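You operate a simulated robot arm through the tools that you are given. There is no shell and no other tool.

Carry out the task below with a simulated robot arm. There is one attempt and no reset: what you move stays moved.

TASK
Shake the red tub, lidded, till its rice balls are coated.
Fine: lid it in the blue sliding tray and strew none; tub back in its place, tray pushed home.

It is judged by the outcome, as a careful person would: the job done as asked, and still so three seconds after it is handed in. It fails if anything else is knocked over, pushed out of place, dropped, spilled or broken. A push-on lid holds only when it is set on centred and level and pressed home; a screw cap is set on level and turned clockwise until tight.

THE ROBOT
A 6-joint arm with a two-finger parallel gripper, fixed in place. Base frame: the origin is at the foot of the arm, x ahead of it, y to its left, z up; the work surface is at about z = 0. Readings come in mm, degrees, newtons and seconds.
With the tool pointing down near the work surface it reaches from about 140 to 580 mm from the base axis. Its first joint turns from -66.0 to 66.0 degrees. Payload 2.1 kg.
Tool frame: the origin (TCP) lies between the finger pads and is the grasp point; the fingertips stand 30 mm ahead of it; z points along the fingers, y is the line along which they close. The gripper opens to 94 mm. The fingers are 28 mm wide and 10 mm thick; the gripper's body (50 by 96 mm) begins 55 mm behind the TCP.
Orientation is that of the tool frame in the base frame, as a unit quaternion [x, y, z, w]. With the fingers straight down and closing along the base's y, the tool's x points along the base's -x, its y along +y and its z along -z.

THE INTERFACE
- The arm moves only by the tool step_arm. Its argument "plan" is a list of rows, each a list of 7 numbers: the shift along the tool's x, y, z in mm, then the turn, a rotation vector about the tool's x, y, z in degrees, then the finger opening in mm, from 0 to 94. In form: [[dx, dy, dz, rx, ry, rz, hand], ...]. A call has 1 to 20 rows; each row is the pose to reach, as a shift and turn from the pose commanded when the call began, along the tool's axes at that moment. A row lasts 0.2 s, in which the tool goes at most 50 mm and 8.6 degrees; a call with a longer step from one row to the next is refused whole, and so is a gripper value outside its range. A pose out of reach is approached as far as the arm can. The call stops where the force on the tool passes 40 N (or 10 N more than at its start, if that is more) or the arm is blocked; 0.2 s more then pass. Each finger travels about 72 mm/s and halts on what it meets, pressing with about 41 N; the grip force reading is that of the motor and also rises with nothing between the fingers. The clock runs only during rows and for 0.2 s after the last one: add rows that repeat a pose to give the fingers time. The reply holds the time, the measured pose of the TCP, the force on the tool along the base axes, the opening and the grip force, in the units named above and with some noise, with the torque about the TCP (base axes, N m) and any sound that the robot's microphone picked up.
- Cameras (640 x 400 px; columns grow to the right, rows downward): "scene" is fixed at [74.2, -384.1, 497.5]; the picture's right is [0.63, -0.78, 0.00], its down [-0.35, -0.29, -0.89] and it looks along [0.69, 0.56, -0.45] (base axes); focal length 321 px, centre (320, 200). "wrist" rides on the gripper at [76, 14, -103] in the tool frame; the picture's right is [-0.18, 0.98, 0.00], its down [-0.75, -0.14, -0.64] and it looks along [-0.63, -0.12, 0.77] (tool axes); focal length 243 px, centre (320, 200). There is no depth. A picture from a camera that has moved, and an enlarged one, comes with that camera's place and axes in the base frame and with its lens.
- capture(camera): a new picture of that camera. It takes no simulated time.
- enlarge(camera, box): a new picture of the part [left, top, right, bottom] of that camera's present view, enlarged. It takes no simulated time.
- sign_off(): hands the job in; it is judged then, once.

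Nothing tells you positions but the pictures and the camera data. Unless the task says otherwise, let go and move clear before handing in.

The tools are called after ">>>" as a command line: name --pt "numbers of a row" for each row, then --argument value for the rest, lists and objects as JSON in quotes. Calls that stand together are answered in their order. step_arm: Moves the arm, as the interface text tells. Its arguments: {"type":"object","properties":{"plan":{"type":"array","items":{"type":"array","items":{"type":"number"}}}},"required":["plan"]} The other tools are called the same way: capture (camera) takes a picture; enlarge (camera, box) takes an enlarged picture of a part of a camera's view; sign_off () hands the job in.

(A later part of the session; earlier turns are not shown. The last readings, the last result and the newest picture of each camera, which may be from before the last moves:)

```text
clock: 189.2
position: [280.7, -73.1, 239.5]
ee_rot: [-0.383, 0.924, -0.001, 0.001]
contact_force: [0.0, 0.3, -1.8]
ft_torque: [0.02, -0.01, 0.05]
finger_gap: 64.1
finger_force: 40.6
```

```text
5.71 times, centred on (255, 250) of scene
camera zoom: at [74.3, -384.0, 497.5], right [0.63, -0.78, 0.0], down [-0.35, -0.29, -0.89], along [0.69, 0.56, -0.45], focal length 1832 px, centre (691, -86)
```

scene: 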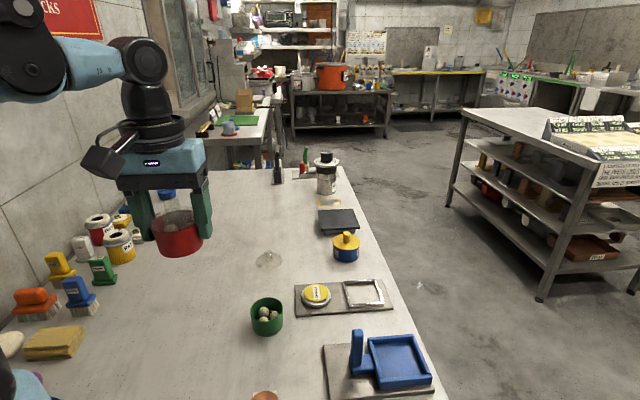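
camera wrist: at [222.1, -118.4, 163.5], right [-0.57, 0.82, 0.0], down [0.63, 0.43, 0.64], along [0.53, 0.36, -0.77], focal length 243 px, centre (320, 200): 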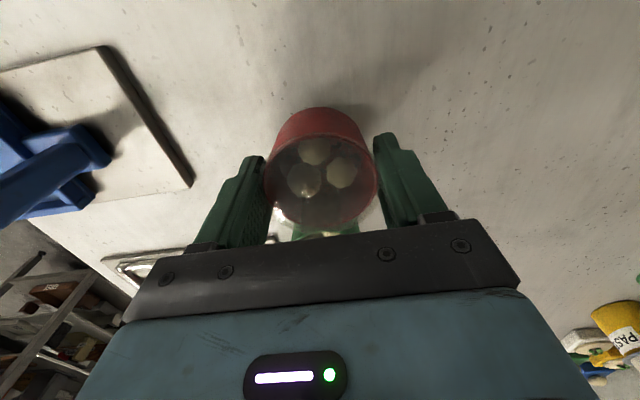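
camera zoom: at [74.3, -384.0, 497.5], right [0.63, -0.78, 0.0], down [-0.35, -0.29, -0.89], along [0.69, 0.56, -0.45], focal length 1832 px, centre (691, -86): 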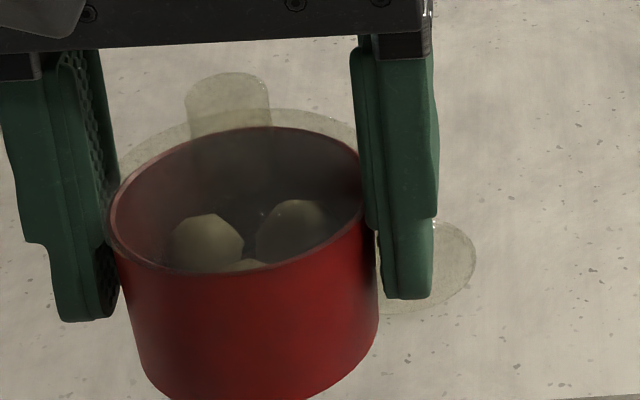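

No visible change yet, and the lid is seated 5 mm above the rim as it should be. Perhaps the shaking must be sustained without pauses, so I'll chain several full-rate runs back to back.

>>> step_arm --pt "24.5 0 0 0 0 0 0" --pt "-25 0 0 0 0 0 0" --pt "24.5 0 0 0 0 0 0" --pt "-25 0 0 0 0 0 0" --pt "24.5 0 0 0 0 0 0" --pt "-25 0 0 0 0 0 0" --pt "24.5 0 0 0 0 0 0" --pt "-25 0 0 0 0 0 0" --pt "24.5 0 0 0 0 0 0" --pt "-25 0 0 0 0 0 0" --pt "24.5 0 0 0 0 0 0" --pt "-25 0 0 0 0 0 0" --pt "24.5 0 0 0 0 0 0" --pt "-25 0 0 0 0 0 0" --pt "24.5 0 0 0 0 0 0" --pt "-25 0 0 0 0 0 0" --pt "24.5 0 0 0 0 0 0" --pt "-25 0 0 0 0 0 0" --pt "24.5 0 0 0 0 0 0" --pt "0 0 0 0 0 0 0"

>>> step_arm --pt "-25 0 0 0 0 0 0" --pt "24.5 0 0 0 0 0 0" --pt "-25 0 0 0 0 0 0" --pt "24.5 0 0 0 0 0 0" --pt "-25 0 0 0 0 0 0" --pt "24.5 0 0 0 0 0 0" --pt "-25 0 0 0 0 0 0" --pt "24.5 0 0 0 0 0 0" --pt "-25 0 0 0 0 0 0" --pt "24.5 0 0 0 0 0 0" --pt "-25 0 0 0 0 0 0" --pt "24.5 0 0 0 0 0 0" --pt "-25 0 0 0 0 0 0" --pt "24.5 0 0 0 0 0 0" --pt "-25 0 0 0 0 0 0" --pt "24.5 0 0 0 0 0 0" --pt "-25 0 0 0 0 0 0" --pt "24.5 0 0 0 0 0 0" --pt "-25 0 0 0 0 0 0" --pt "0 0 0 0 0 0 0"

>>> step_arm --pt "0 0 -24.5 0 0 0 0" --pt "0 0 25 0 0 0 0" --pt "0 0 -24.5 0 0 0 0" --pt "0 0 25 0 0 0 0" --pt "0 0 -24.5 0 0 0 0" --pt "0 0 25 0 0 0 0" --pt "0 0 -24.5 0 0 0 0" --pt "0 0 25 0 0 0 0" --pt "0 0 -24.5 0 0 0 0" --pt "0 0 25 0 0 0 0" --pt "0 0 -24.5 0 0 0 0" --pt "0 0 25 0 0 0 0" --pt "0 0 -24.5 0 0 0 0" --pt "0 0 25 0 0 0 0" --pt "0 0 -24.5 0 0 0 0" --pt "0 0 25 0 0 0 0" --pt "0 0 -24.5 0 0 0 0" --pt "0 0 25 0 0 0 0" --pt "0 0 -24.5 0 0 0 0" --pt "0 0 0 0 0 0 0"

>>> step_arm --pt "0 0 25 0 0 0 0" --pt "0 0 -24.5 0 0 0 0" --pt "0 0 25 0 0 0 0" --pt "0 0 -24.5 0 0 0 0" --pt "0 0 25 0 0 0 0" --pt "0 0 -24.5 0 0 0 0" --pt "0 0 25 0 0 0 0" --pt "0 0 -24.5 0 0 0 0" --pt "0 0 25 0 0 0 0" --pt "0 0 -24.5 0 0 0 0" --pt "0 0 25 0 0 0 0" --pt "0 0 -24.5 0 0 0 0" --pt "0 0 25 0 0 0 0" --pt "0 0 -24.5 0 0 0 0" --pt "0 0 25 0 0 0 0" --pt "0 0 -24.5 0 0 0 0" --pt "0 0 25 0 0 0 0" --pt "0 0 -24.5 0 0 0 0" --pt "0 0 20 0 0 0 0" --pt "0 0 0 0 0 0 0"

>>> enlarge --camera "wrist" --box '[240, 100, 400, 240]'

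```text
clock: 193.4
position: [283.1, -70.2, 241.9]
ee_rot: [-0.383, 0.924, -0.002, 0.002]
contact_force: [0.3, -0.5, -0.9]
ft_torque: [0.01, -0.01, -0.02]
finger_gap: 64.3
finger_force: 40.6
```

```text
clock: 197.6
position: [283.1, -69.6, 239.6]
ee_rot: [-0.383, 0.924, -0.001, 0.001]
contact_force: [0.5, 0.3, -0.7]
ft_torque: [0.0, 0.0, 0.0]
finger_gap: 64.1
finger_force: 40.9
```

```text
clock: 201.8
position: [279.3, -68.4, 241.9]
ee_rot: [-0.383, 0.924, -0.001, 0.001]
contact_force: [0.4, 0.4, -0.9]
ft_torque: [0.01, 0.01, 0.0]
finger_gap: 64.1
finger_force: 40.9
```

```text
clock: 206.0
position: [281.6, -68.4, 241.8]
ee_rot: [-0.382, 0.924, -0.001, 0.002]
contact_force: [-0.4, 0.4, -1.0]
ft_torque: [0.01, 0.0, -0.03]
finger_gap: 64.1
finger_force: 40.7
```

```text
2.86 times, centred on (320, 170) of wrist
camera zoom: at [217.9, -111.7, 343.7], right [-0.57, 0.82, 0.0], down [0.63, 0.43, 0.64], along [0.53, 0.36, -0.77], focal length 693 px, centre (320, 286)
```

zoom: 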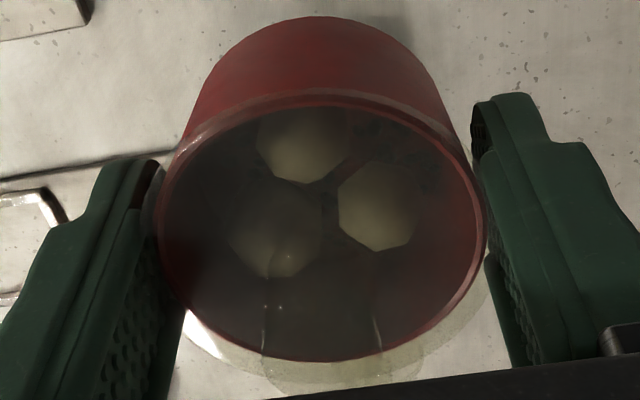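

>>> enlarge --camera "wrist" --box '[285, 120, 365, 180]'

>>> enlarge --camera "scene" --box '[225, 225, 285, 275]'

```text
6.67 times, centred on (325, 150) of wrist
camera zoom: at [217.9, -111.7, 343.7], right [-0.57, 0.82, 0.0], down [0.63, 0.43, 0.64], along [0.53, 0.36, -0.77], focal length 1618 px, centre (287, 533)
```

zoom: 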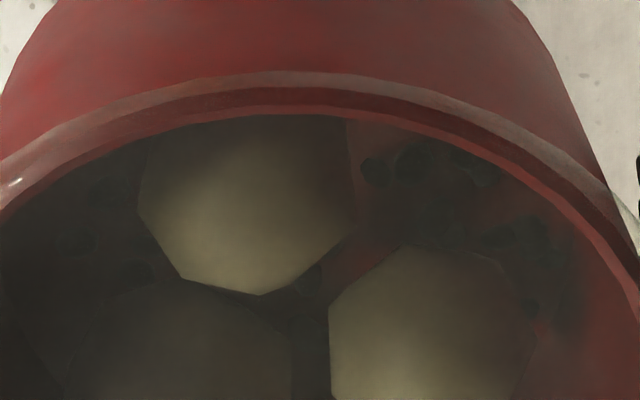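

```text
8.00 times, centred on (255, 250) of scene
camera zoom: at [74.2, -384.1, 497.5], right [0.63, -0.78, 0.0], down [-0.35, -0.29, -0.89], along [0.69, 0.56, -0.45], focal length 2564 px, centre (840, -200)
```

zoom: 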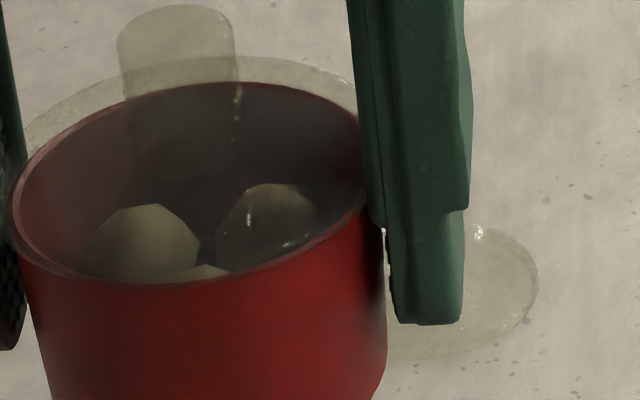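

It still isn't coated. So far my fingers have only ever pressed on the lid, never the tub wall, because the lid rim overhangs. I'll set the tub on clear table and try gripping the tub's body from the side, under the lid.

>>> step_arm --pt "-30 14 10 0 0 0 0" --pt "-65 31 30 0 0 0 0" --pt "-100 48 60 0 0 0 0" --pt "-125.9 60.8 90 0 0 0 0" --pt "-125.9 60.8 130 0 0 0 0" --pt "-125.9 60.8 165 0 0 0 0" --pt "-125.9 60.8 182 0 0 0 0" --pt "-125.9 60.8 190 0 0 0 0" --pt "-125.9 60.8 190 0 0 0 0"

>>> enlarge --camera "scene" --box '[180, 220, 320, 340]'

```text
clock: 208.0
position: [329.3, 62.1, 52.1]
ee_rot: [-0.383, 0.924, -0.001, 0.001]
contact_force: [-0.6, 0.3, -0.8]
ft_torque: [0.01, 0.0, -0.01]
finger_gap: 64.2
finger_force: 41.2
```

```text
3.33 times, centred on (250, 280) of scene
camera zoom: at [74.2, -384.1, 497.5], right [0.63, -0.78, 0.0], down [-0.35, -0.29, -0.89], along [0.69, 0.56, -0.45], focal length 1068 px, centre (553, -67)
```

zoom: 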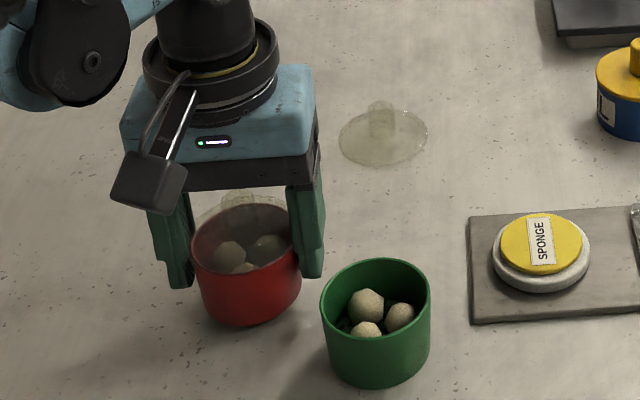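

>>> step_arm --pt "0 0 2 0 0 0 0" --pt "0 0 4 0 0 0 0" --pt "0 0 6 0 0 0 0"

>>> step_arm --pt "0 0 1 0 0 0 0" --pt "0 0 2 0 0 0 0"

```text
clock: 208.8
position: [330.2, 62.4, 45.3]
ee_rot: [-0.382, 0.924, -0.001, 0.002]
contact_force: [-0.3, 0.2, -0.3]
ft_torque: [-0.01, 0.02, 0.06]
finger_gap: 64.1
finger_force: 41.4
```

```text
clock: 209.4
position: [329.1, 62.3, 45.0]
ee_rot: [-0.384, 0.924, -0.002, 0.002]
contact_force: [-0.5, 1.3, -1.1]
ft_torque: [-0.03, 0.02, 0.01]
finger_gap: 64.2
finger_force: 41.2
```

>>> step_arm --pt "0 0 1 0 0 0 0" --pt "0 0 1.5 0 0 0 0"

```text
clock: 210.0
position: [329.7, 61.3, 43.1]
ee_rot: [-0.383, 0.924, -0.001, 0.001]
contact_force: [-1.9, -0.3, 27.0]
ft_torque: [0.63, -0.16, 0.03]
finger_gap: 64.2
finger_force: 40.8
```

The tub is down. I'll release it and rise.

>>> step_arm --pt "0 0 -0.8 0 0 0 40" --pt "0 0 -0.8 0 0 0 66" --pt "0 0 -0.8 0 0 0 80" --pt "0 0 -0.8 0 0 0 86" --pt "0 0 -20 0 0 0 86" --pt "0 0 -55 0 0 0 86" --pt "0 0 -100 0 0 0 86" --pt "0 0 -120 0 0 0 86" --pt "0 0 -120 0 0 0 86"

>>> capture --camera "wrist"

>>> enlarge --camera "wrist" --box '[240, 50, 400, 170]'

>>> enlarge --camera "scene" --box '[200, 250, 300, 340]'

```text
clock: 212.0
position: [329.1, 61.8, 165.2]
ee_rot: [-0.382, 0.924, -0.002, 0.001]
contact_force: [0.5, 0.6, -0.1]
ft_torque: [0.02, 0.02, 0.0]
finger_gap: 86.0
finger_force: 0.0
```

```text
taken
camera wrist: at [265.8, 19.9, 267.7], right [-0.57, 0.82, 0.0], down [0.63, 0.43, 0.64], along [0.53, 0.36, -0.77], focal length 243 px, centre (320, 200)
```

wrist: 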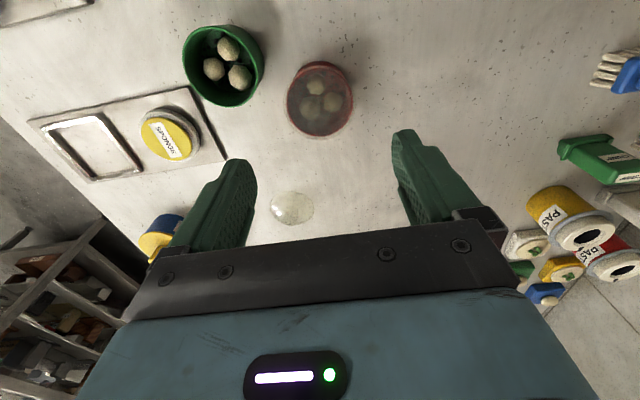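

```text
3.33 times, centred on (320, 110) of wrist
camera zoom: at [265.8, 19.9, 267.7], right [-0.57, 0.82, 0.0], down [0.63, 0.43, 0.64], along [0.53, 0.36, -0.77], focal length 809 px, centre (320, 500)
```

zoom: 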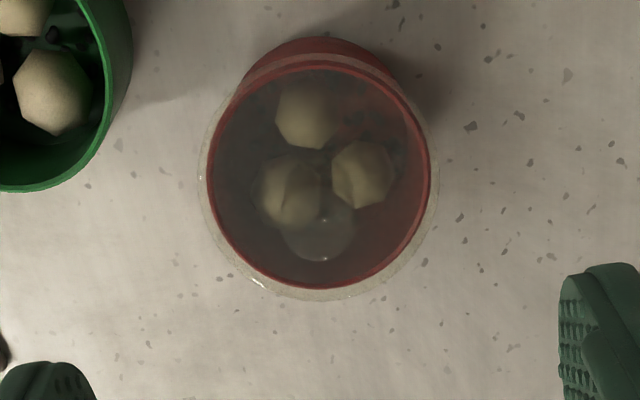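

```text
4.44 times, centred on (250, 295) of scene
camera zoom: at [74.2, -384.1, 497.5], right [0.63, -0.78, 0.0], down [-0.35, -0.29, -0.89], along [0.69, 0.56, -0.45], focal length 1425 px, centre (631, -222)
```

zoom: 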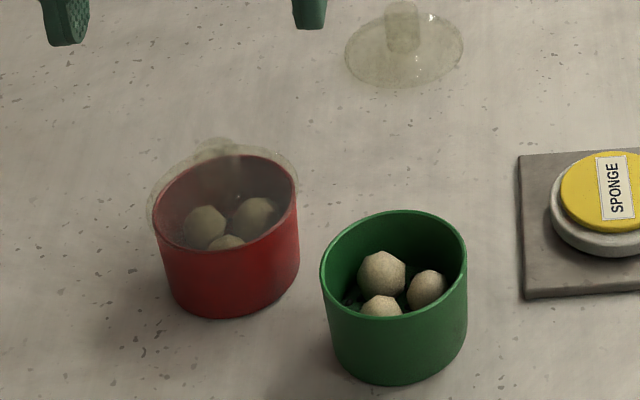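

From above the balls are clearly still plain. I'll set up the side grip: first turn the gripper 90° more at height, to check that the arm can reach that pose.

>>> step_arm --pt "0 0 -30 0 0 -8.2 86" --pt "0 0 -60 0 0 -16.4 86" --pt "0 0 -80 0 0 -24.6 86" --pt "0 0 -80 0 0 -32.8 86" --pt "0 0 -80 0 0 -41 86" --pt "0 0 -80 0 0 -49.2 86" --pt "0 0 -80 0 0 -57.4 86" --pt "0 0 -80 0 0 -65.6 86" --pt "0 0 -80 0 0 -73.8 86" --pt "0 0 -80 0 0 -82 86" --pt "0 0 -80 0 0 -90 86" --pt "0 0 -80 0 0 -90 86"

>>> capture --camera "scene"

```text
clock: 214.6
position: [327.4, 61.7, 242.5]
ee_rot: [0.924, -0.382, 0.002, 0.0]
contact_force: [-0.3, 0.6, 0.9]
ft_torque: [0.02, -0.02, 0.03]
finger_gap: 85.8
finger_force: 0.1
```

```text
taken
```

scene: 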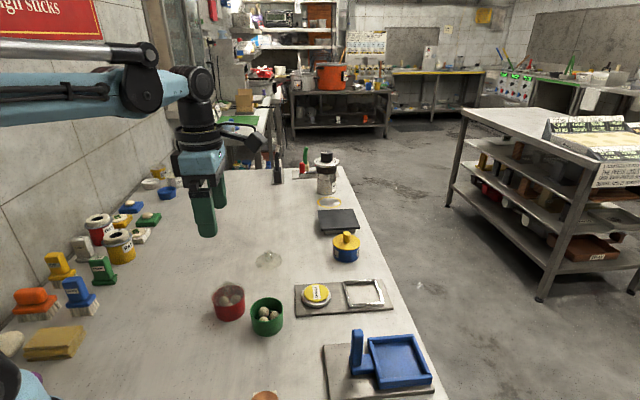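

That's reachable. Now I'll tilt the tool 70° toward horizontal, at height.

>>> step_arm --pt "0 0 0 0 8 0 86" --pt "0 0 0 0 16 0 86" --pt "0 0 0 0 24 0 86" --pt "0 0 0 0 32 0 86" --pt "0 0 0 0 40 0 86" --pt "0 0 0 0 48 0 86" --pt "0 0 0 0 56 0 86" --pt "0 0 0 0 64 0 86" --pt "0 0 0 0 70 0 86" --pt "0 0 0 0 70 0 86"

>>> capture --camera "scene"

>>> capture --camera "wrist"

```text
clock: 216.8
position: [328.8, 62.9, 241.7]
ee_rot: [0.755, -0.314, 0.532, 0.22]
contact_force: [-0.1, -0.7, -0.2]
ft_torque: [-0.03, -0.02, -0.05]
finger_gap: 86.0
finger_force: 0.0
```

```text
taken
```

scene: 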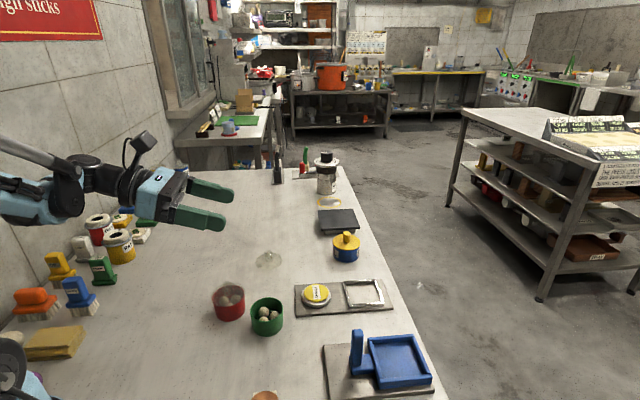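

```text
taken
camera wrist: at [269.2, 104.1, 347.6], right [-0.74, -0.65, -0.18], down [-0.51, 0.71, -0.49], along [0.45, -0.28, -0.85], focal length 243 px, centre (320, 200)
```

wrist: 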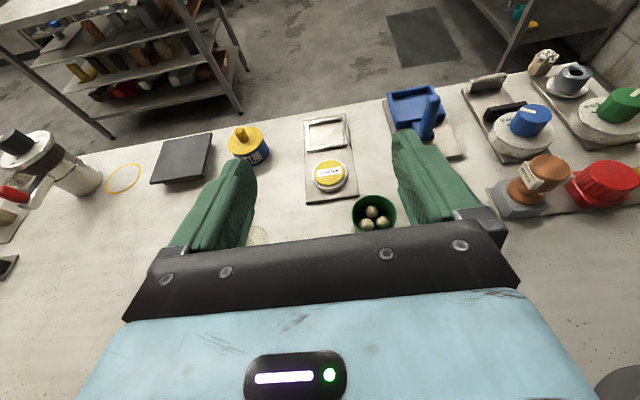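

The pose is reachable. I'll lower straight down with the fingers straddling the tub, pausing above it to check.

>>> step_arm --pt "-34 0.4 9 0 0 0 86" --pt "-68 0.8 18 0 0 0 86" --pt "-102 1.2 27 0 0 0 86" --pt "-137.8 1.6 36.2 0 0 0 86" --pt "-137.8 1.6 36.2 0 0 0 86"

>>> capture --camera "wrist"

>>> capture --camera "scene"

```text
clock: 218.0
position: [323.8, 76.1, 117.0]
ee_rot: [0.756, -0.314, 0.531, 0.22]
contact_force: [-0.2, 0.5, -0.4]
ft_torque: [0.0, -0.01, 0.01]
finger_gap: 86.2
finger_force: 0.1
out of reach, approached as far as the arm can: row 4, 5
```

```text
taken
camera wrist: at [264.8, 116.2, 221.7], right [-0.74, -0.65, -0.17], down [-0.51, 0.71, -0.49], along [0.44, -0.27, -0.85], focal length 243 px, centre (320, 200)
```

wrist: 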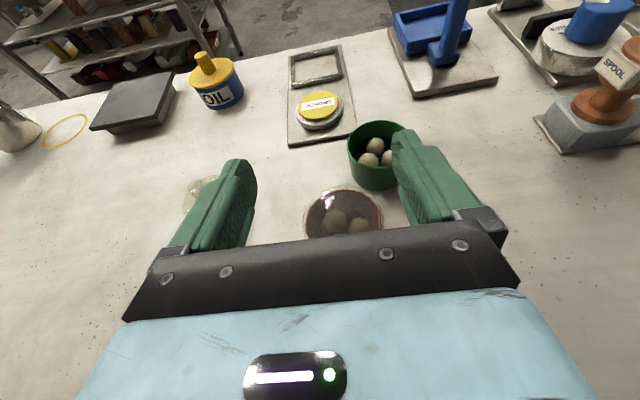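

```text
taken
```

scene: 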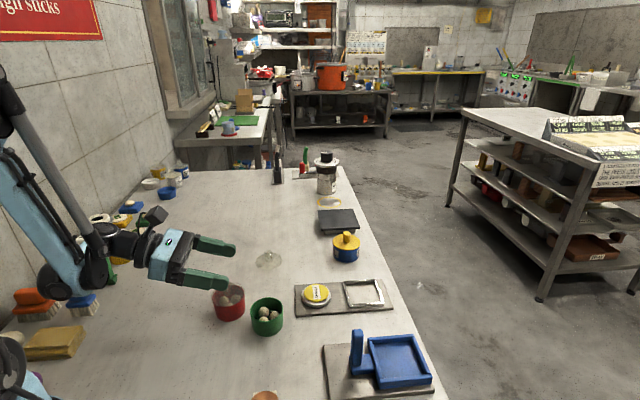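

The arm can't get that low in this direction, and the elbow gets close to the table. I'll go back up and try a straight-outward side approach instead, with the camera on top.

>>> step_arm --pt "40 1.9 -10 0 0 0 86" --pt "80 3.7 -20 0 0 0 86" --pt "121 5.6 -30.4 0 0 0 86" --pt "121 5.6 -30.4 0 0 0 86"

>>> capture --camera "scene"

```text
clock: 219.0
position: [329.9, 65.1, 237.8]
ee_rot: [0.756, -0.314, 0.531, 0.22]
contact_force: [-0.1, 0.3, 0.2]
ft_torque: [0.02, -0.03, -0.01]
finger_gap: 85.8
finger_force: 0.0
```

```text
taken
```

scene: 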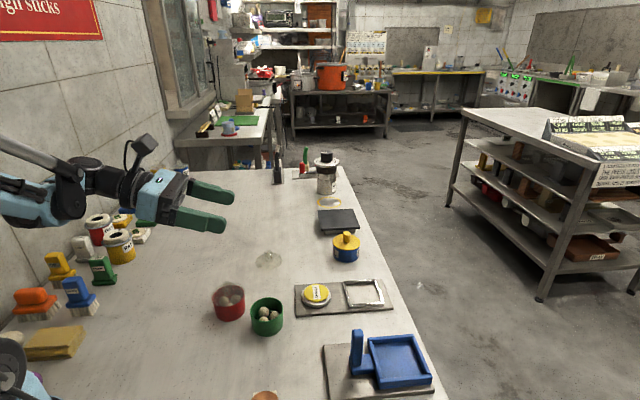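

>>> step_arm --pt "0.6 -9.8 10.7 7.06 0 -2.57 86" --pt "1.2 -19.6 21.3 14.1 0 -5.1 86" --pt "1.8 -29.4 32 21.2 0 -7.7 86" --pt "2.4 -39.2 42.7 28.2 0 -10.3 86" --pt "3 -49 53.3 35.3 0 -12.8 86" --pt "3.7 -58.8 64 42.4 0 -15.4 86" --pt "3.7 -58.8 64 42.4 0 -15.4 86"

>>> capture --camera "scene"

>>> capture --camera "wrist"

```text
clock: 220.6
position: [415.0, 62.9, 220.9]
ee_rot: [0.818, 0.001, 0.575, -0.001]
contact_force: [0.0, 0.4, -0.9]
ft_torque: [0.01, -0.02, -0.05]
finger_gap: 86.1
finger_force: 0.0
```

```text
taken
```

scene: 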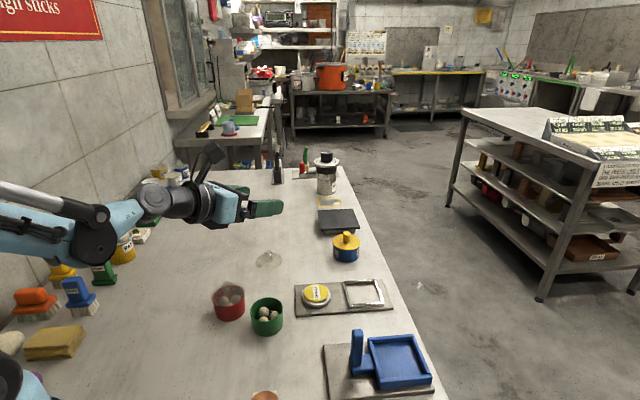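

```text
taken
camera wrist: at [344.2, 48.8, 325.6], right [-0.06, -0.98, -0.17], down [-0.86, 0.14, -0.49], along [0.51, 0.12, -0.85], focal length 243 px, centre (320, 200)
```

wrist: 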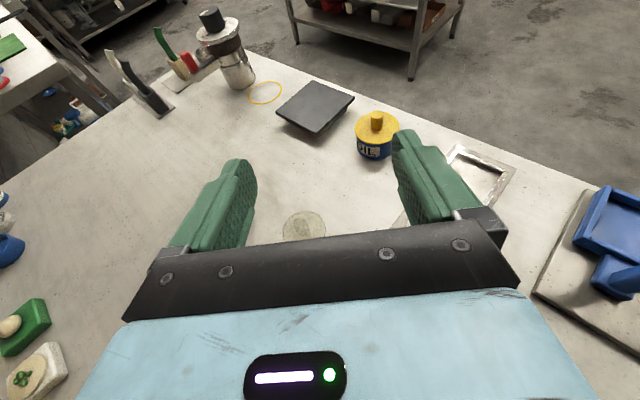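

The straight-outward pose works. I'll test lowering here over free table to see whether it can get low enough.

>>> step_arm --pt "-37.6 0 13.5 0 0 0 86" --pt "-75.3 0 27 0 0 0 86" --pt "-112.9 0 40.5 0 0 0 86" --pt "-150.6 0 54 0 0 0 86" --pt "-150.6 0 54 0 0 0 86"

>>> capture --camera "scene"

>>> capture --camera "wrist"

```text
clock: 221.8
position: [440.4, 66.3, 126.8]
ee_rot: [0.819, 0.001, 0.574, 0.0]
contact_force: [0.7, 0.7, -0.2]
ft_torque: [0.04, -0.04, 0.03]
finger_gap: 85.9
finger_force: 0.0
out of reach, approached as far as the arm can: row 3, 4, 5
```

```text
taken
```

scene: 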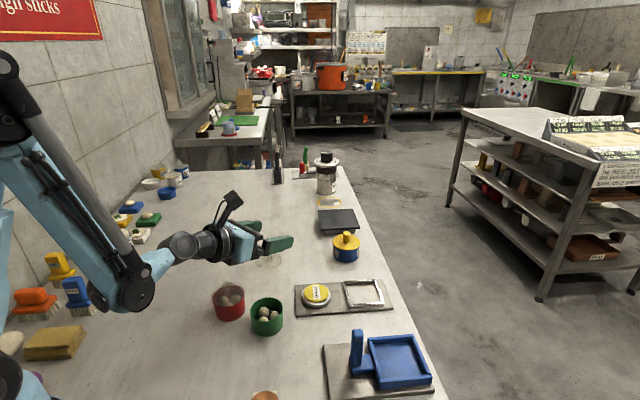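

```text
taken
camera wrist: at [370.4, 52.5, 231.6], right [-0.06, -0.98, -0.17], down [-0.86, 0.14, -0.49], along [0.51, 0.12, -0.85], focal length 243 px, centre (320, 200)
```

wrist: 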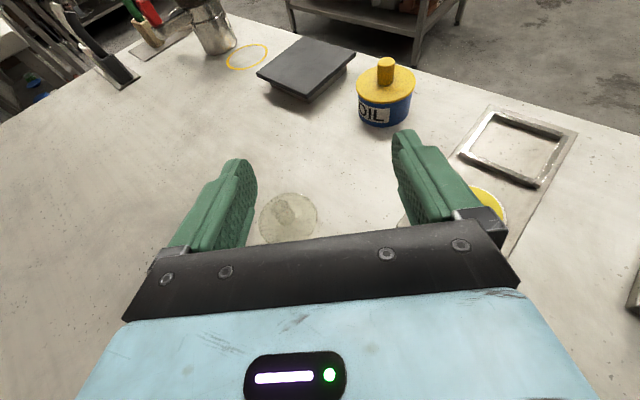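

The arm can't go low with the tool nearly horizontal that way either. I'll go back up, straighten the tool, and turn back. A 45° tilt with the fingers pointing toward the base may reach low enough.

>>> step_arm --pt "33 1.3 -20 0 0 0 86" --pt "66 2.7 -41 0 0 0 86" --pt "97.8 4 -61.7 0 0 0 86" --pt "97.8 4 -61.7 0 -8.5 0 86" --pt "97.8 4 -61.7 0 -17 0 86" --pt "97.8 4 -61.7 0 -25.5 0 86" --pt "97.8 4 -61.7 0 -34 0 86" --pt "97.8 4 -61.7 0 -42.5 0 86" --pt "97.8 4 -61.7 0 -51 0 86" --pt "97.8 4 -61.7 0 -59.5 0 86" --pt "97.8 4 -61.7 0 -66 0 86" --pt "97.8 4 -61.7 0 -70 0 86" --pt "97.8 4 -61.7 0 -70 0 86"

>>> capture --camera "scene"

```text
clock: 224.6
position: [415.2, 66.0, 237.5]
ee_rot: [1.0, 0.0, 0.001, 0.001]
contact_force: [-1.0, -1.6, -0.9]
ft_torque: [0.0, -0.01, 0.0]
finger_gap: 85.9
finger_force: 0.0
```

```text
taken
```

scene: 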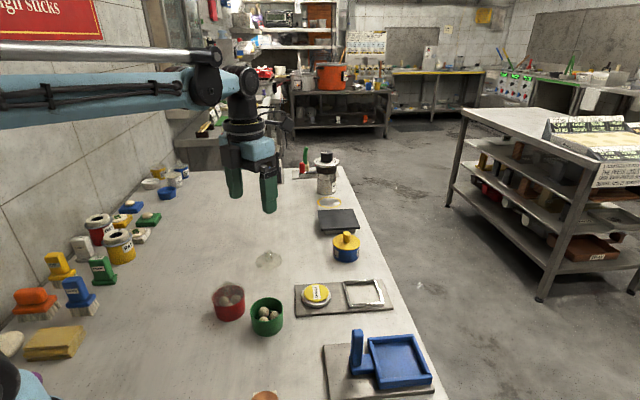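

>>> step_arm --pt "0 0 0 0 0 8.2 86" --pt "0 0 0 0 0 16.4 86" --pt "0 0 0 0 0 24.6 86" --pt "0 0 0 0 0 32.8 86" --pt "0 0 0 0 0 41 86" --pt "0 0 0 0 0 49.2 86" --pt "0 0 0 0 0 57.4 86" --pt "0 0 0 0 0 65.6 86" --pt "0 0 0 0 0 73.8 86" --pt "0 0 0 0 0 82 86" --pt "0 0 0 0 0 90 86"

>>> step_arm --pt "0 0 0 0 0 8.2 86" --pt "0 0 0 0 0 16.4 86" --pt "0 0 0 0 0 24.6 86" --pt "0 0 0 0 0 32.8 86" --pt "0 0 0 0 0 41 86" --pt "0 0 0 0 0 49.2 86" --pt "0 0 0 0 0 57.4 86" --pt "0 0 0 0 0 65.6 86" --pt "0 0 0 0 0 73.8 86" --pt "0 0 0 0 0 82 86" --pt "0 0 0 0 0 90 86" --pt "0 0 0 0 0 90 86"

```text
clock: 227.0
position: [414.4, 63.2, 238.7]
ee_rot: [0.707, -0.707, 0.002, -0.001]
contact_force: [-0.2, -0.2, 0.7]
ft_torque: [0.03, -0.02, 0.0]
finger_gap: 85.8
finger_force: 0.0
```

```text
clock: 229.6
position: [414.4, 63.5, 236.2]
ee_rot: [0.0, 1.0, -0.001, 0.002]
contact_force: [-0.1, -0.6, 0.7]
ft_torque: [-0.01, 0.01, -0.01]
finger_gap: 86.1
finger_force: 0.1
```

Back to the base orientation. I'll tilt 45° with the fingers pointing toward the base and see if it's reachable.

>>> step_arm --pt "20 0 0 0 8 0 86" --pt "40 0 0 0 16 0 86" --pt "55 0 0 0 24 0 86" --pt "67 0 0 0 32 0 86" --pt "67 0 0 0 40 0 86" --pt "67 0 0 0 45 0 86" --pt "67 0 0 0 45 0 86"

>>> capture --camera "scene"

>>> capture --camera "wrist"

```text
clock: 231.2
position: [353.3, 68.5, 234.4]
ee_rot: [-0.001, 0.975, 0.002, -0.22]
contact_force: [0.4, 0.3, 0.3]
ft_torque: [0.0, -0.02, 0.03]
finger_gap: 85.8
finger_force: 0.1
out of reach, approached as far as the arm can: row 4, 5, 6, 7
```

```text
taken
```

scene: 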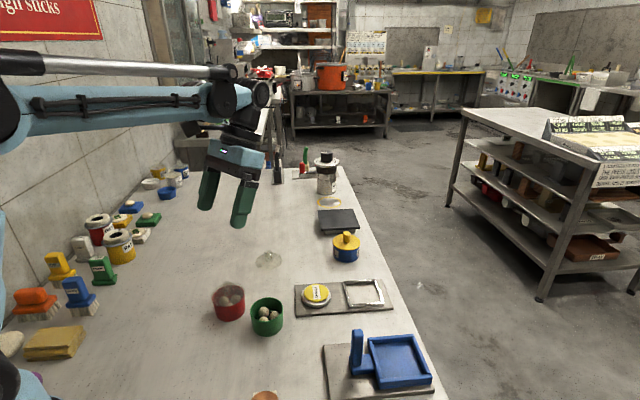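

```text
taken
camera wrist: at [330.0, 83.6, 360.1], right [0.17, 0.98, -0.08], down [0.96, -0.14, 0.25], along [0.24, -0.11, -0.96], focal length 243 px, centre (320, 200)
```

wrist: 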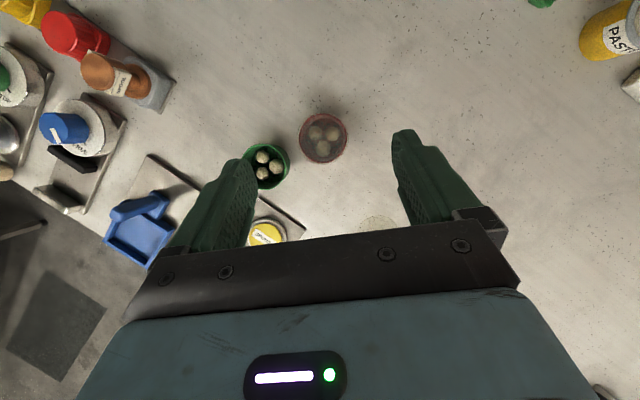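

Only about 25° is reachable that way, so a side grip isn't possible. I'll straighten up over the tub and take a clean look at the balls from the same distance as before, to compare colours carefully.

>>> step_arm --pt "0 0 0 0 -8 0 86" --pt "0 0 0 0 -16 0 86" --pt "0 0 0 0 -24 0 86" --pt "0 0 0 0 -25.4 0 86" --pt "0 0 0 0 -25.4 0 86"

>>> step_arm --pt "12 -3.5 20 0 0 -8 86" --pt "23 -6.5 45 0 0 -16 86" --pt "23 -6.5 70 0 0 -24 86" --pt "23 -6.5 95 0 0 -32 86" --pt "23 -6.5 95 0 0 -40 86" --pt "23 -6.5 95 0 0 -45 86" --pt "23 -6.5 95 0 0 -45 86"

>>> capture --camera "wrist"

>>> enlarge --camera "wrist" --box '[230, 50, 410, 190]'

>>> enlarge --camera "scene" --box '[200, 270, 290, 340]'

```text
clock: 232.4
position: [353.9, 69.9, 235.3]
ee_rot: [0.0, 1.0, 0.002, -0.001]
contact_force: [0.3, -0.8, -0.5]
ft_torque: [-0.01, -0.03, -0.02]
finger_gap: 86.0
finger_force: 0.0
```

```text
clock: 234.0
position: [330.3, 64.3, 140.9]
ee_rot: [-0.384, 0.923, 0.001, 0.0]
contact_force: [0.5, -1.0, -0.3]
ft_torque: [0.0, 0.0, -0.01]
finger_gap: 86.1
finger_force: 0.0
```

```text
taken
camera wrist: at [267.7, 21.0, 242.7], right [-0.57, 0.82, 0.0], down [0.63, 0.43, 0.64], along [0.53, 0.37, -0.77], focal length 243 px, centre (320, 200)
```

wrist: 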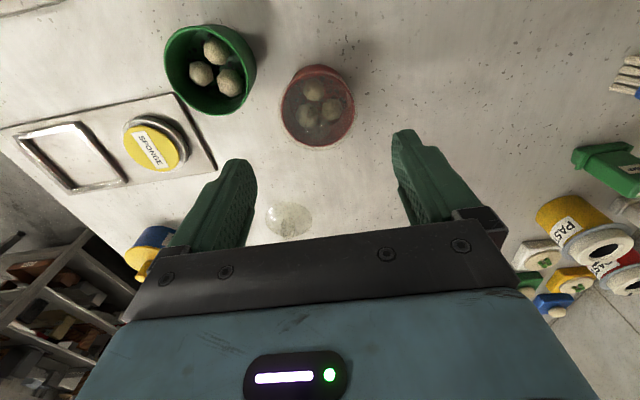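

```text
2.86 times, centred on (320, 120) of wrist
camera zoom: at [267.7, 21.0, 242.7], right [-0.57, 0.82, 0.0], down [0.63, 0.43, 0.64], along [0.53, 0.37, -0.77], focal length 693 px, centre (320, 429)
```

zoom: 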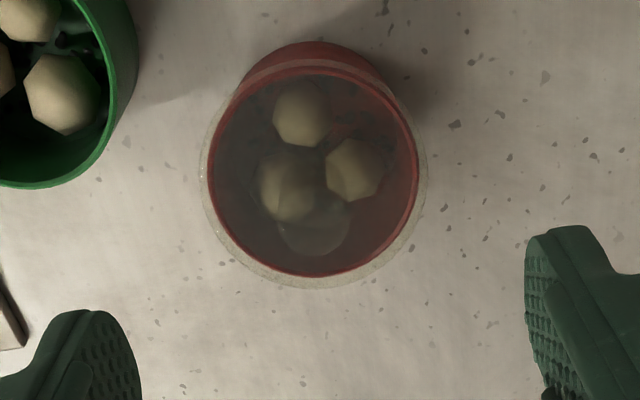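

```text
5.71 times, centred on (245, 305) of scene
camera zoom: at [74.2, -384.1, 497.5], right [0.63, -0.78, 0.0], down [-0.35, -0.29, -0.89], along [0.69, 0.56, -0.45], focal length 1832 px, centre (749, -400)
```

zoom: 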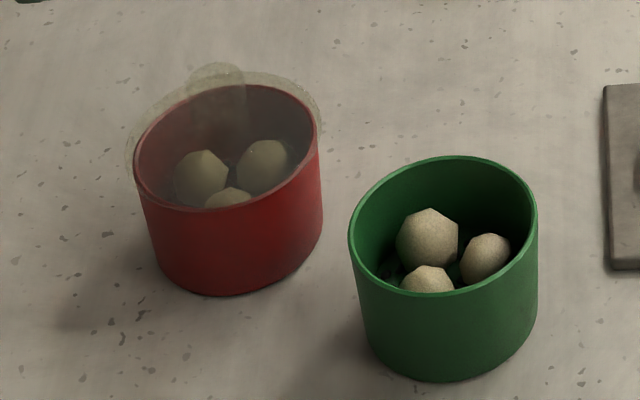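

The colours are too close to call, but nothing is clearly coated. One motion I haven't repeated enough is rocking back and forth. I'll re-grip the rim and rock it many times while also bobbing it.

>>> step_arm --pt "1.5 -2.1 20 0 0 0 86" --pt "1.5 -2.1 45 0 0 0 86" --pt "1.5 -2.1 70 0 0 0 86" --pt "1.5 -2.1 90 0 0 0 86" --pt "1.5 -2.1 99 0 0 0 86" --pt "1.5 -2.1 99 0 0 0 76" --pt "1.5 -2.1 99 0 0 0 66" --pt "1.5 -2.1 99 0 0 0 50" --pt "1.5 -2.1 99 0 0 0 20" --pt "1.5 -2.1 99 0 0 0 0"

>>> step_arm --pt "0 0 -3 0 0 0 0" --pt "0 0 -10 0 0 0 0" --pt "0 0 -25 0 0 0 0" --pt "0 0 -50 0 0 0 0" --pt "0 0 -85 0 0 0 0" --pt "0 0 -120 0 0 0 0" --pt "0 0 -150 0 0 0 0" --pt "0 0 -175 0 0 0 0" --pt "0 0 -180 0 0 0 0" --pt "0 0 -180 0 0 0 0"

>>> enlarge --camera "wrist" --box '[240, 100, 400, 240]'

```text
clock: 236.2
position: [330.8, 62.1, 41.2]
ee_rot: [-0.383, 0.924, 0.002, 0.0]
contact_force: [-0.5, -0.1, -1.3]
ft_torque: [-0.08, 0.01, 0.02]
finger_gap: 64.4
finger_force: 40.6
```

```text
clock: 238.4
position: [329.6, 60.1, 220.5]
ee_rot: [-0.382, 0.924, 0.002, -0.001]
contact_force: [0.2, -0.7, -1.1]
ft_torque: [-0.01, -0.01, -0.02]
finger_gap: 64.4
finger_force: 40.7
```

```text
2.86 times, centred on (320, 170) of wrist
camera zoom: at [266.7, 17.2, 321.7], right [-0.56, 0.83, 0.0], down [0.63, 0.43, 0.64], along [0.53, 0.37, -0.77], focal length 693 px, centre (320, 286)
```

zoom: 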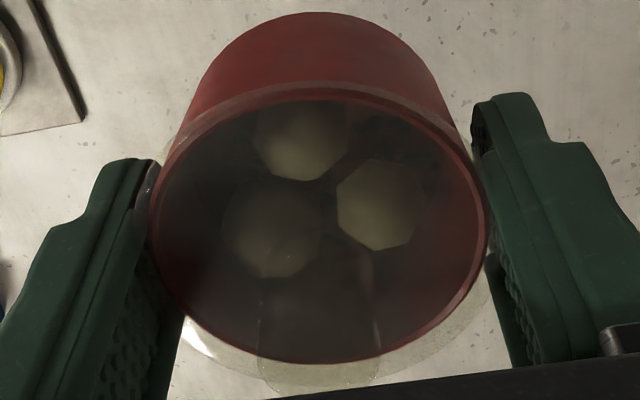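

>>> step_arm --pt "0 0 -22 8.4 0 0 0" --pt "0 0 22 16.8 0 0 0" --pt "0 0 -22 25 0 0 0" --pt "0 0 22 16.8 0 0 0" --pt "0 0 -22 8.4 0 0 0" --pt "0 0 22 0 0 0 0" --pt "0 0 -22 -8.4 0 0 0" --pt "0 0 22 -16.8 0 0 0" --pt "0 0 -22 -25 0 0 0" --pt "0 0 22 -16.8 0 0 0" --pt "0 0 -22 -8.4 0 0 0" --pt "0 0 22 0 0 0 0" --pt "0 0 -22 8.4 0 0 0" --pt "0 0 22 16.8 0 0 0" --pt "0 0 -22 25 0 0 0" --pt "0 0 22 16.8 0 0 0" --pt "0 0 -22 8.4 0 0 0" --pt "0 0 0 0 0 0 0"

>>> step_arm --pt "0 0 0 -8.4 0 0 0" --pt "0 0 0 -16.8 0 0 0" --pt "0 0 0 -25 0 0 0" --pt "0 0 0 -16.8 0 0 0" --pt "0 0 0 -8.4 0 0 0" --pt "0 0 0 0 0 0 0" --pt "0 0 0 8.4 0 0 0" --pt "0 0 0 16.8 0 0 0" --pt "0 0 0 25 0 0 0" --pt "0 0 0 16.8 0 0 0" --pt "0 0 0 8.4 0 0 0" --pt "0 0 0 0 0 0 0" --pt "0 0 0 -8.4 0 0 0" --pt "0 0 0 -16.8 0 0 0" --pt "0 0 0 -25 0 0 0" --pt "0 0 0 -16.8 0 0 0" --pt "0 0 0 -8.4 0 0 0" --pt "0 0 0 0 0 0 0"

>>> step_arm --pt "0 0 0 8.4 0 0 0" --pt "0 0 0 -0.1 0 0 0" --pt "0 0 0 -8.4 0 0 0" --pt "0 0 0 0 0 0 0" --pt "0 0 0 8.4 0 0 0" --pt "0 0 0 0 0 0 0" --pt "0 0 0 -8.4 0 0 0" --pt "0 0 0 0 0 0 0" --pt "0 0 0 8.4 0 0 0" --pt "0 0 0 0 0 0 0" --pt "0 0 0 -8.4 0 0 0" --pt "0 0 0 0 0 0 0" --pt "0 0 0 8.4 0 0 0" --pt "0 0 0 0 0 0 0" --pt "0 0 0 -8.4 0 0 0" --pt "0 0 0 0 0 0 0" --pt "0 0 0 8.4 0 0 0" --pt "0 0 0 0 0 0 0" --pt "0 0 0 -8.4 0 0 0" --pt "0 0 0 0 0 0 0"

>>> enlarge --camera "wrist" --box '[240, 100, 400, 240]'

```text
clock: 242.2
position: [332.8, 58.6, 223.0]
ee_rot: [-0.383, 0.924, 0.003, -0.001]
contact_force: [-0.4, 0.4, -2.4]
ft_torque: [0.0, -0.01, -0.03]
finger_gap: 64.3
finger_force: 41.3
```

```text
clock: 246.0
position: [330.0, 60.9, 221.6]
ee_rot: [-0.382, 0.924, 0.001, 0.0]
contact_force: [0.3, 0.1, -0.3]
ft_torque: [0.01, -0.02, -0.04]
finger_gap: 64.4
finger_force: 41.0
```

```text
clock: 250.2
position: [330.6, 60.9, 221.2]
ee_rot: [-0.383, 0.924, 0.002, 0.0]
contact_force: [0.9, -0.2, -0.5]
ft_torque: [0.02, 0.01, -0.02]
finger_gap: 64.0
finger_force: 40.8
```

```text
2.86 times, centred on (320, 170) of wrist
camera zoom: at [267.6, 17.7, 322.8], right [-0.57, 0.82, 0.0], down [0.63, 0.43, 0.64], along [0.53, 0.37, -0.77], focal length 693 px, centre (320, 286)
```

zoom: 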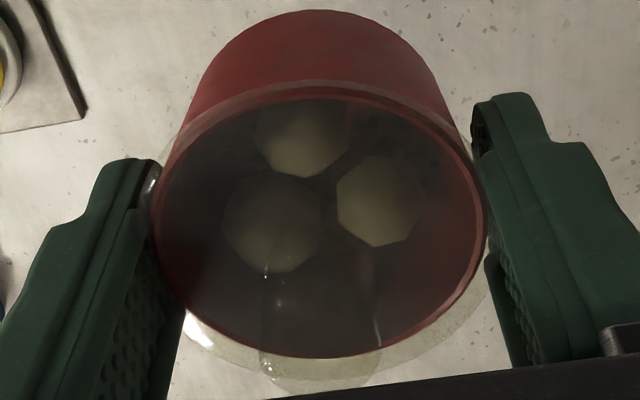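

No change from rocking. I'll do one sustained series of large vertical strokes with this secure grip, across several back-to-back runs.

>>> step_arm --pt "0 0 -49 0 0 0 0" --pt "0 0 0 0 0 0 0" --pt "0 0 49 0 0 0 0" --pt "0 0 0 0 0 0 0" --pt "0 0 -49 0 0 0 0" --pt "0 0 0 0 0 0 0" --pt "0 0 49 0 0 0 0" --pt "0 0 0 0 0 0 0" --pt "0 0 -49 0 0 0 0" --pt "0 0 0 0 0 0 0" --pt "0 0 49 0 0 0 0" --pt "0 0 0 0 0 0 0" --pt "0 0 -49 0 0 0 0" --pt "0 0 0 0 0 0 0" --pt "0 0 49 0 0 0 0" --pt "0 0 0 0 0 0 0" --pt "0 0 -49 0 0 0 0" --pt "0 0 0 0 0 0 0" --pt "0 0 49 0 0 0 0" --pt "0 0 0 0 0 0 0"

>>> enlarge --camera "wrist" --box '[240, 100, 400, 240]'

>>> step_arm --pt "0 0 -49 0 0 0 0" --pt "0 0 0 0 0 0 0" --pt "0 0 49 0 0 0 0" --pt "0 0 0 0 0 0 0" --pt "0 0 -49 0 0 0 0" --pt "0 0 0 0 0 0 0" --pt "0 0 49 0 0 0 0" --pt "0 0 0 0 0 0 0" --pt "0 0 -49 0 0 0 0" --pt "0 0 0 0 0 0 0" --pt "0 0 49 0 0 0 0" --pt "0 0 0 0 0 0 0" --pt "0 0 -49 0 0 0 0" --pt "0 0 0 0 0 0 0" --pt "0 0 49 0 0 0 0" --pt "0 0 0 0 0 0 0" --pt "0 0 -49 0 0 0 0" --pt "0 0 0 0 0 0 0" --pt "0 0 49 0 0 0 0" --pt "0 0 0 0 0 0 0"

>>> enlarge --camera "wrist" --box '[240, 100, 400, 240]'

```text
clock: 254.4
position: [327.4, 60.7, 219.1]
ee_rot: [-0.383, 0.924, 0.002, 0.0]
contact_force: [-0.4, 0.0, -0.9]
ft_torque: [0.0, 0.04, -0.04]
finger_gap: 64.3
finger_force: 40.9
```

```text
2.86 times, centred on (320, 170) of wrist
camera zoom: at [264.8, 18.1, 320.8], right [-0.57, 0.82, 0.0], down [0.63, 0.43, 0.64], along [0.53, 0.37, -0.77], focal length 693 px, centre (320, 286)
```

zoom: 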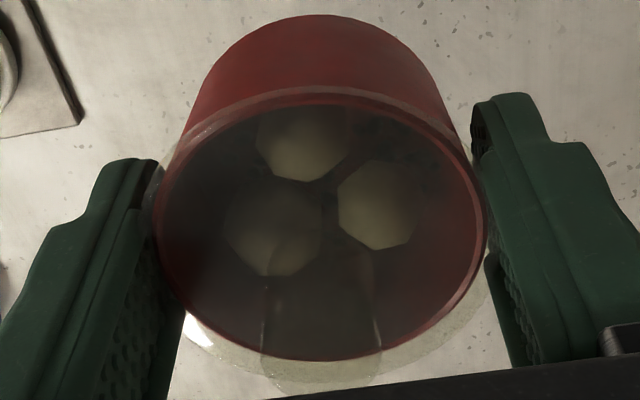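

```text
clock: 258.6
position: [331.3, 62.0, 217.1]
ee_rot: [-0.383, 0.924, 0.002, 0.0]
contact_force: [0.6, 0.3, -1.6]
ft_torque: [-0.05, -0.02, 0.02]
finger_gap: 64.5
finger_force: 41.1
```

```text
2.86 times, centred on (320, 170) of wrist
camera zoom: at [268.6, 18.7, 320.0], right [-0.57, 0.82, 0.0], down [0.63, 0.43, 0.64], along [0.53, 0.37, -0.77], focal length 693 px, centre (320, 286)
```

zoom: 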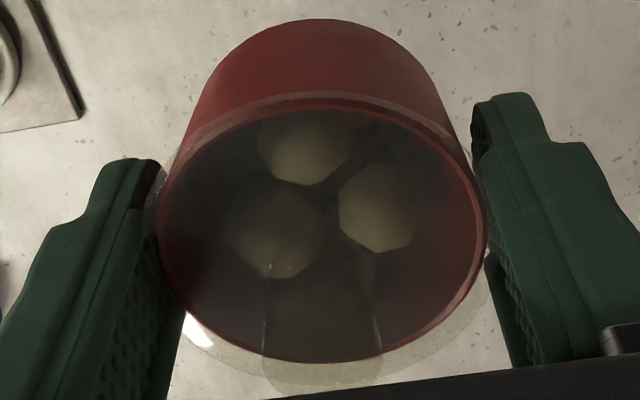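

Repeated shaking with no effect makes me doubt the lid is pressed fully home. Its top stands about 5 mm above the rim. I'll carry the tub back to the tray and press the lid down harder there.

>>> step_arm --pt "10 -19 0 0 0 0 0" --pt "27 -51 0 0 0 0 0" --pt "45 -84 0 0 0 0 0" --pt "63 -118 0 0 0 0 0" --pt "81 -152 0 0 0 0 0" --pt "99 -186 0 0 0 0 0" --pt "117 -220 0 0 0 0 0" --pt "135 -254 0 0 0 0 0" --pt "149 -281 0 0 0 0 0" --pt "156.6 -295.2 0 0 0 0 0" --pt "156.6 -295.2 0 0 0 0 0" --pt "156.6 -295.2 0 0 0 0 0"

>>> step_arm --pt "0 0 0 0 0 0 0"

>>> step_arm --pt "0 0 0 0 0 0 0"

>>> step_arm --pt "0 0 0 0 0 0 0"

>>> capture --camera "wrist"

>>> capture --camera "scene"

```text
clock: 261.2
position: [429.0, -258.0, 219.9]
ee_rot: [-0.382, 0.924, 0.002, -0.001]
contact_force: [0.4, -0.2, -0.4]
ft_torque: [0.02, -0.01, 0.0]
finger_gap: 64.3
finger_force: 41.0
```

```text
clock: 261.6
position: [429.1, -256.2, 219.8]
ee_rot: [-0.383, 0.924, 0.002, 0.001]
contact_force: [-0.3, -0.3, -0.9]
ft_torque: [-0.03, -0.01, -0.05]
finger_gap: 64.3
finger_force: 41.3
```

```text
clock: 262.0
position: [429.8, -257.8, 220.5]
ee_rot: [-0.383, 0.924, 0.002, 0.0]
contact_force: [0.2, 0.0, -1.6]
ft_torque: [0.03, 0.01, -0.03]
finger_gap: 64.4
finger_force: 41.0
```

```text
clock: 262.4
position: [429.4, -258.6, 219.9]
ee_rot: [-0.383, 0.924, 0.002, -0.001]
contact_force: [-0.5, -0.1, -1.1]
ft_torque: [0.03, -0.02, 0.02]
finger_gap: 64.6
finger_force: 41.2
```

```text
taken
camera wrist: at [366.2, -300.5, 321.4], right [-0.56, 0.83, 0.0], down [0.63, 0.43, 0.64], along [0.53, 0.37, -0.77], focal length 243 px, centre (320, 200)
```

wrist: 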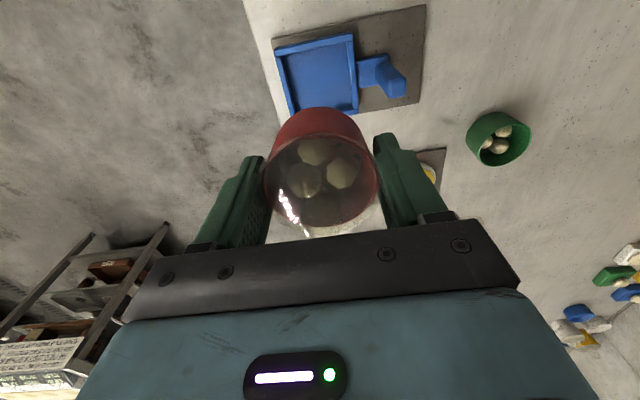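

```text
taken
```

scene: 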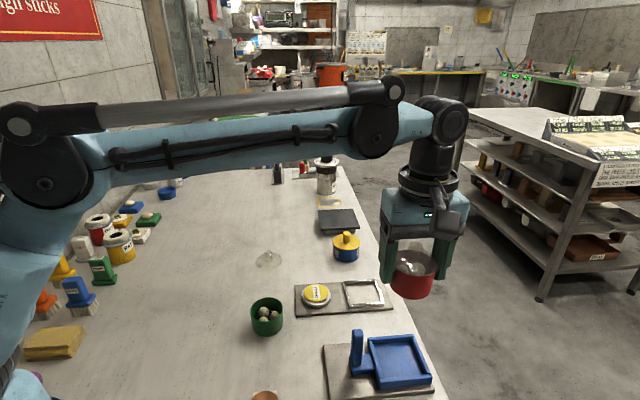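

>>> step_arm --pt "1.6 -0.2 20 0 0 0 0" --pt "1.6 -0.2 50 0 0 0 0" --pt "1.6 -0.2 80 0 0 0 0" --pt "1.6 -0.2 110 0 0 0 0" --pt "1.6 -0.2 130 0 0 0 0" --pt "1.6 -0.2 141 0 0 0 0" --pt "1.6 -0.2 141 0 0 0 0"

>>> enlarge --camera "wrist" --box '[230, 60, 410, 200]'

>>> enlarge --camera "scene" --box '[320, 290, 450, 400]'

```text
clock: 264.0
position: [424.4, -259.7, 79.2]
ee_rot: [-0.383, 0.924, 0.002, -0.001]
contact_force: [0.1, 0.2, -1.5]
ft_torque: [0.02, 0.02, 0.01]
finger_gap: 64.4
finger_force: 40.9
```

```text
2.86 times, centred on (320, 130) of wrist
camera zoom: at [362.1, -303.3, 180.8], right [-0.56, 0.83, 0.0], down [0.63, 0.43, 0.64], along [0.53, 0.37, -0.77], focal length 693 px, centre (320, 400)
```

zoom: 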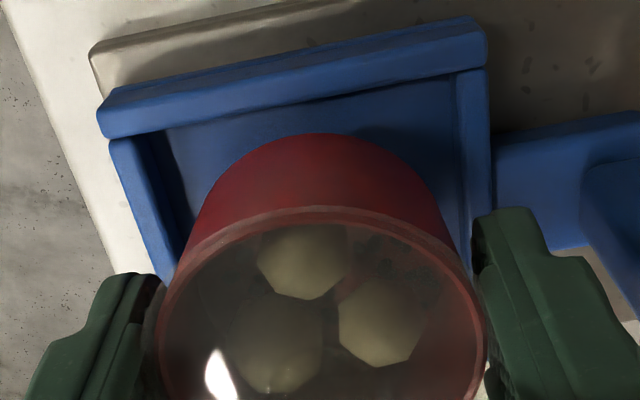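

```text
3.64 times, centred on (385, 345) of scene
camera zoom: at [74.2, -384.1, 497.5], right [0.63, -0.78, 0.0], down [-0.35, -0.29, -0.89], along [0.69, 0.56, -0.45], focal length 1166 px, centre (84, -327)
```

zoom: 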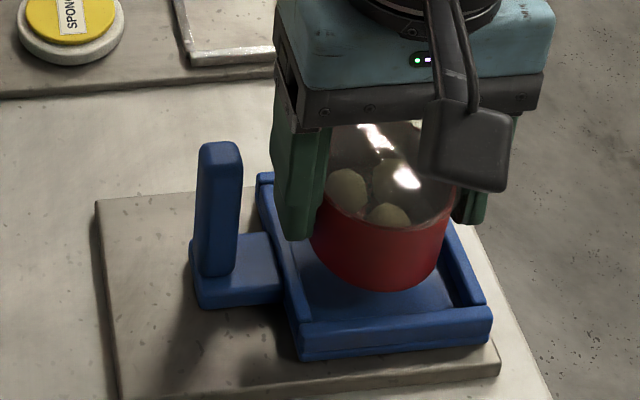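

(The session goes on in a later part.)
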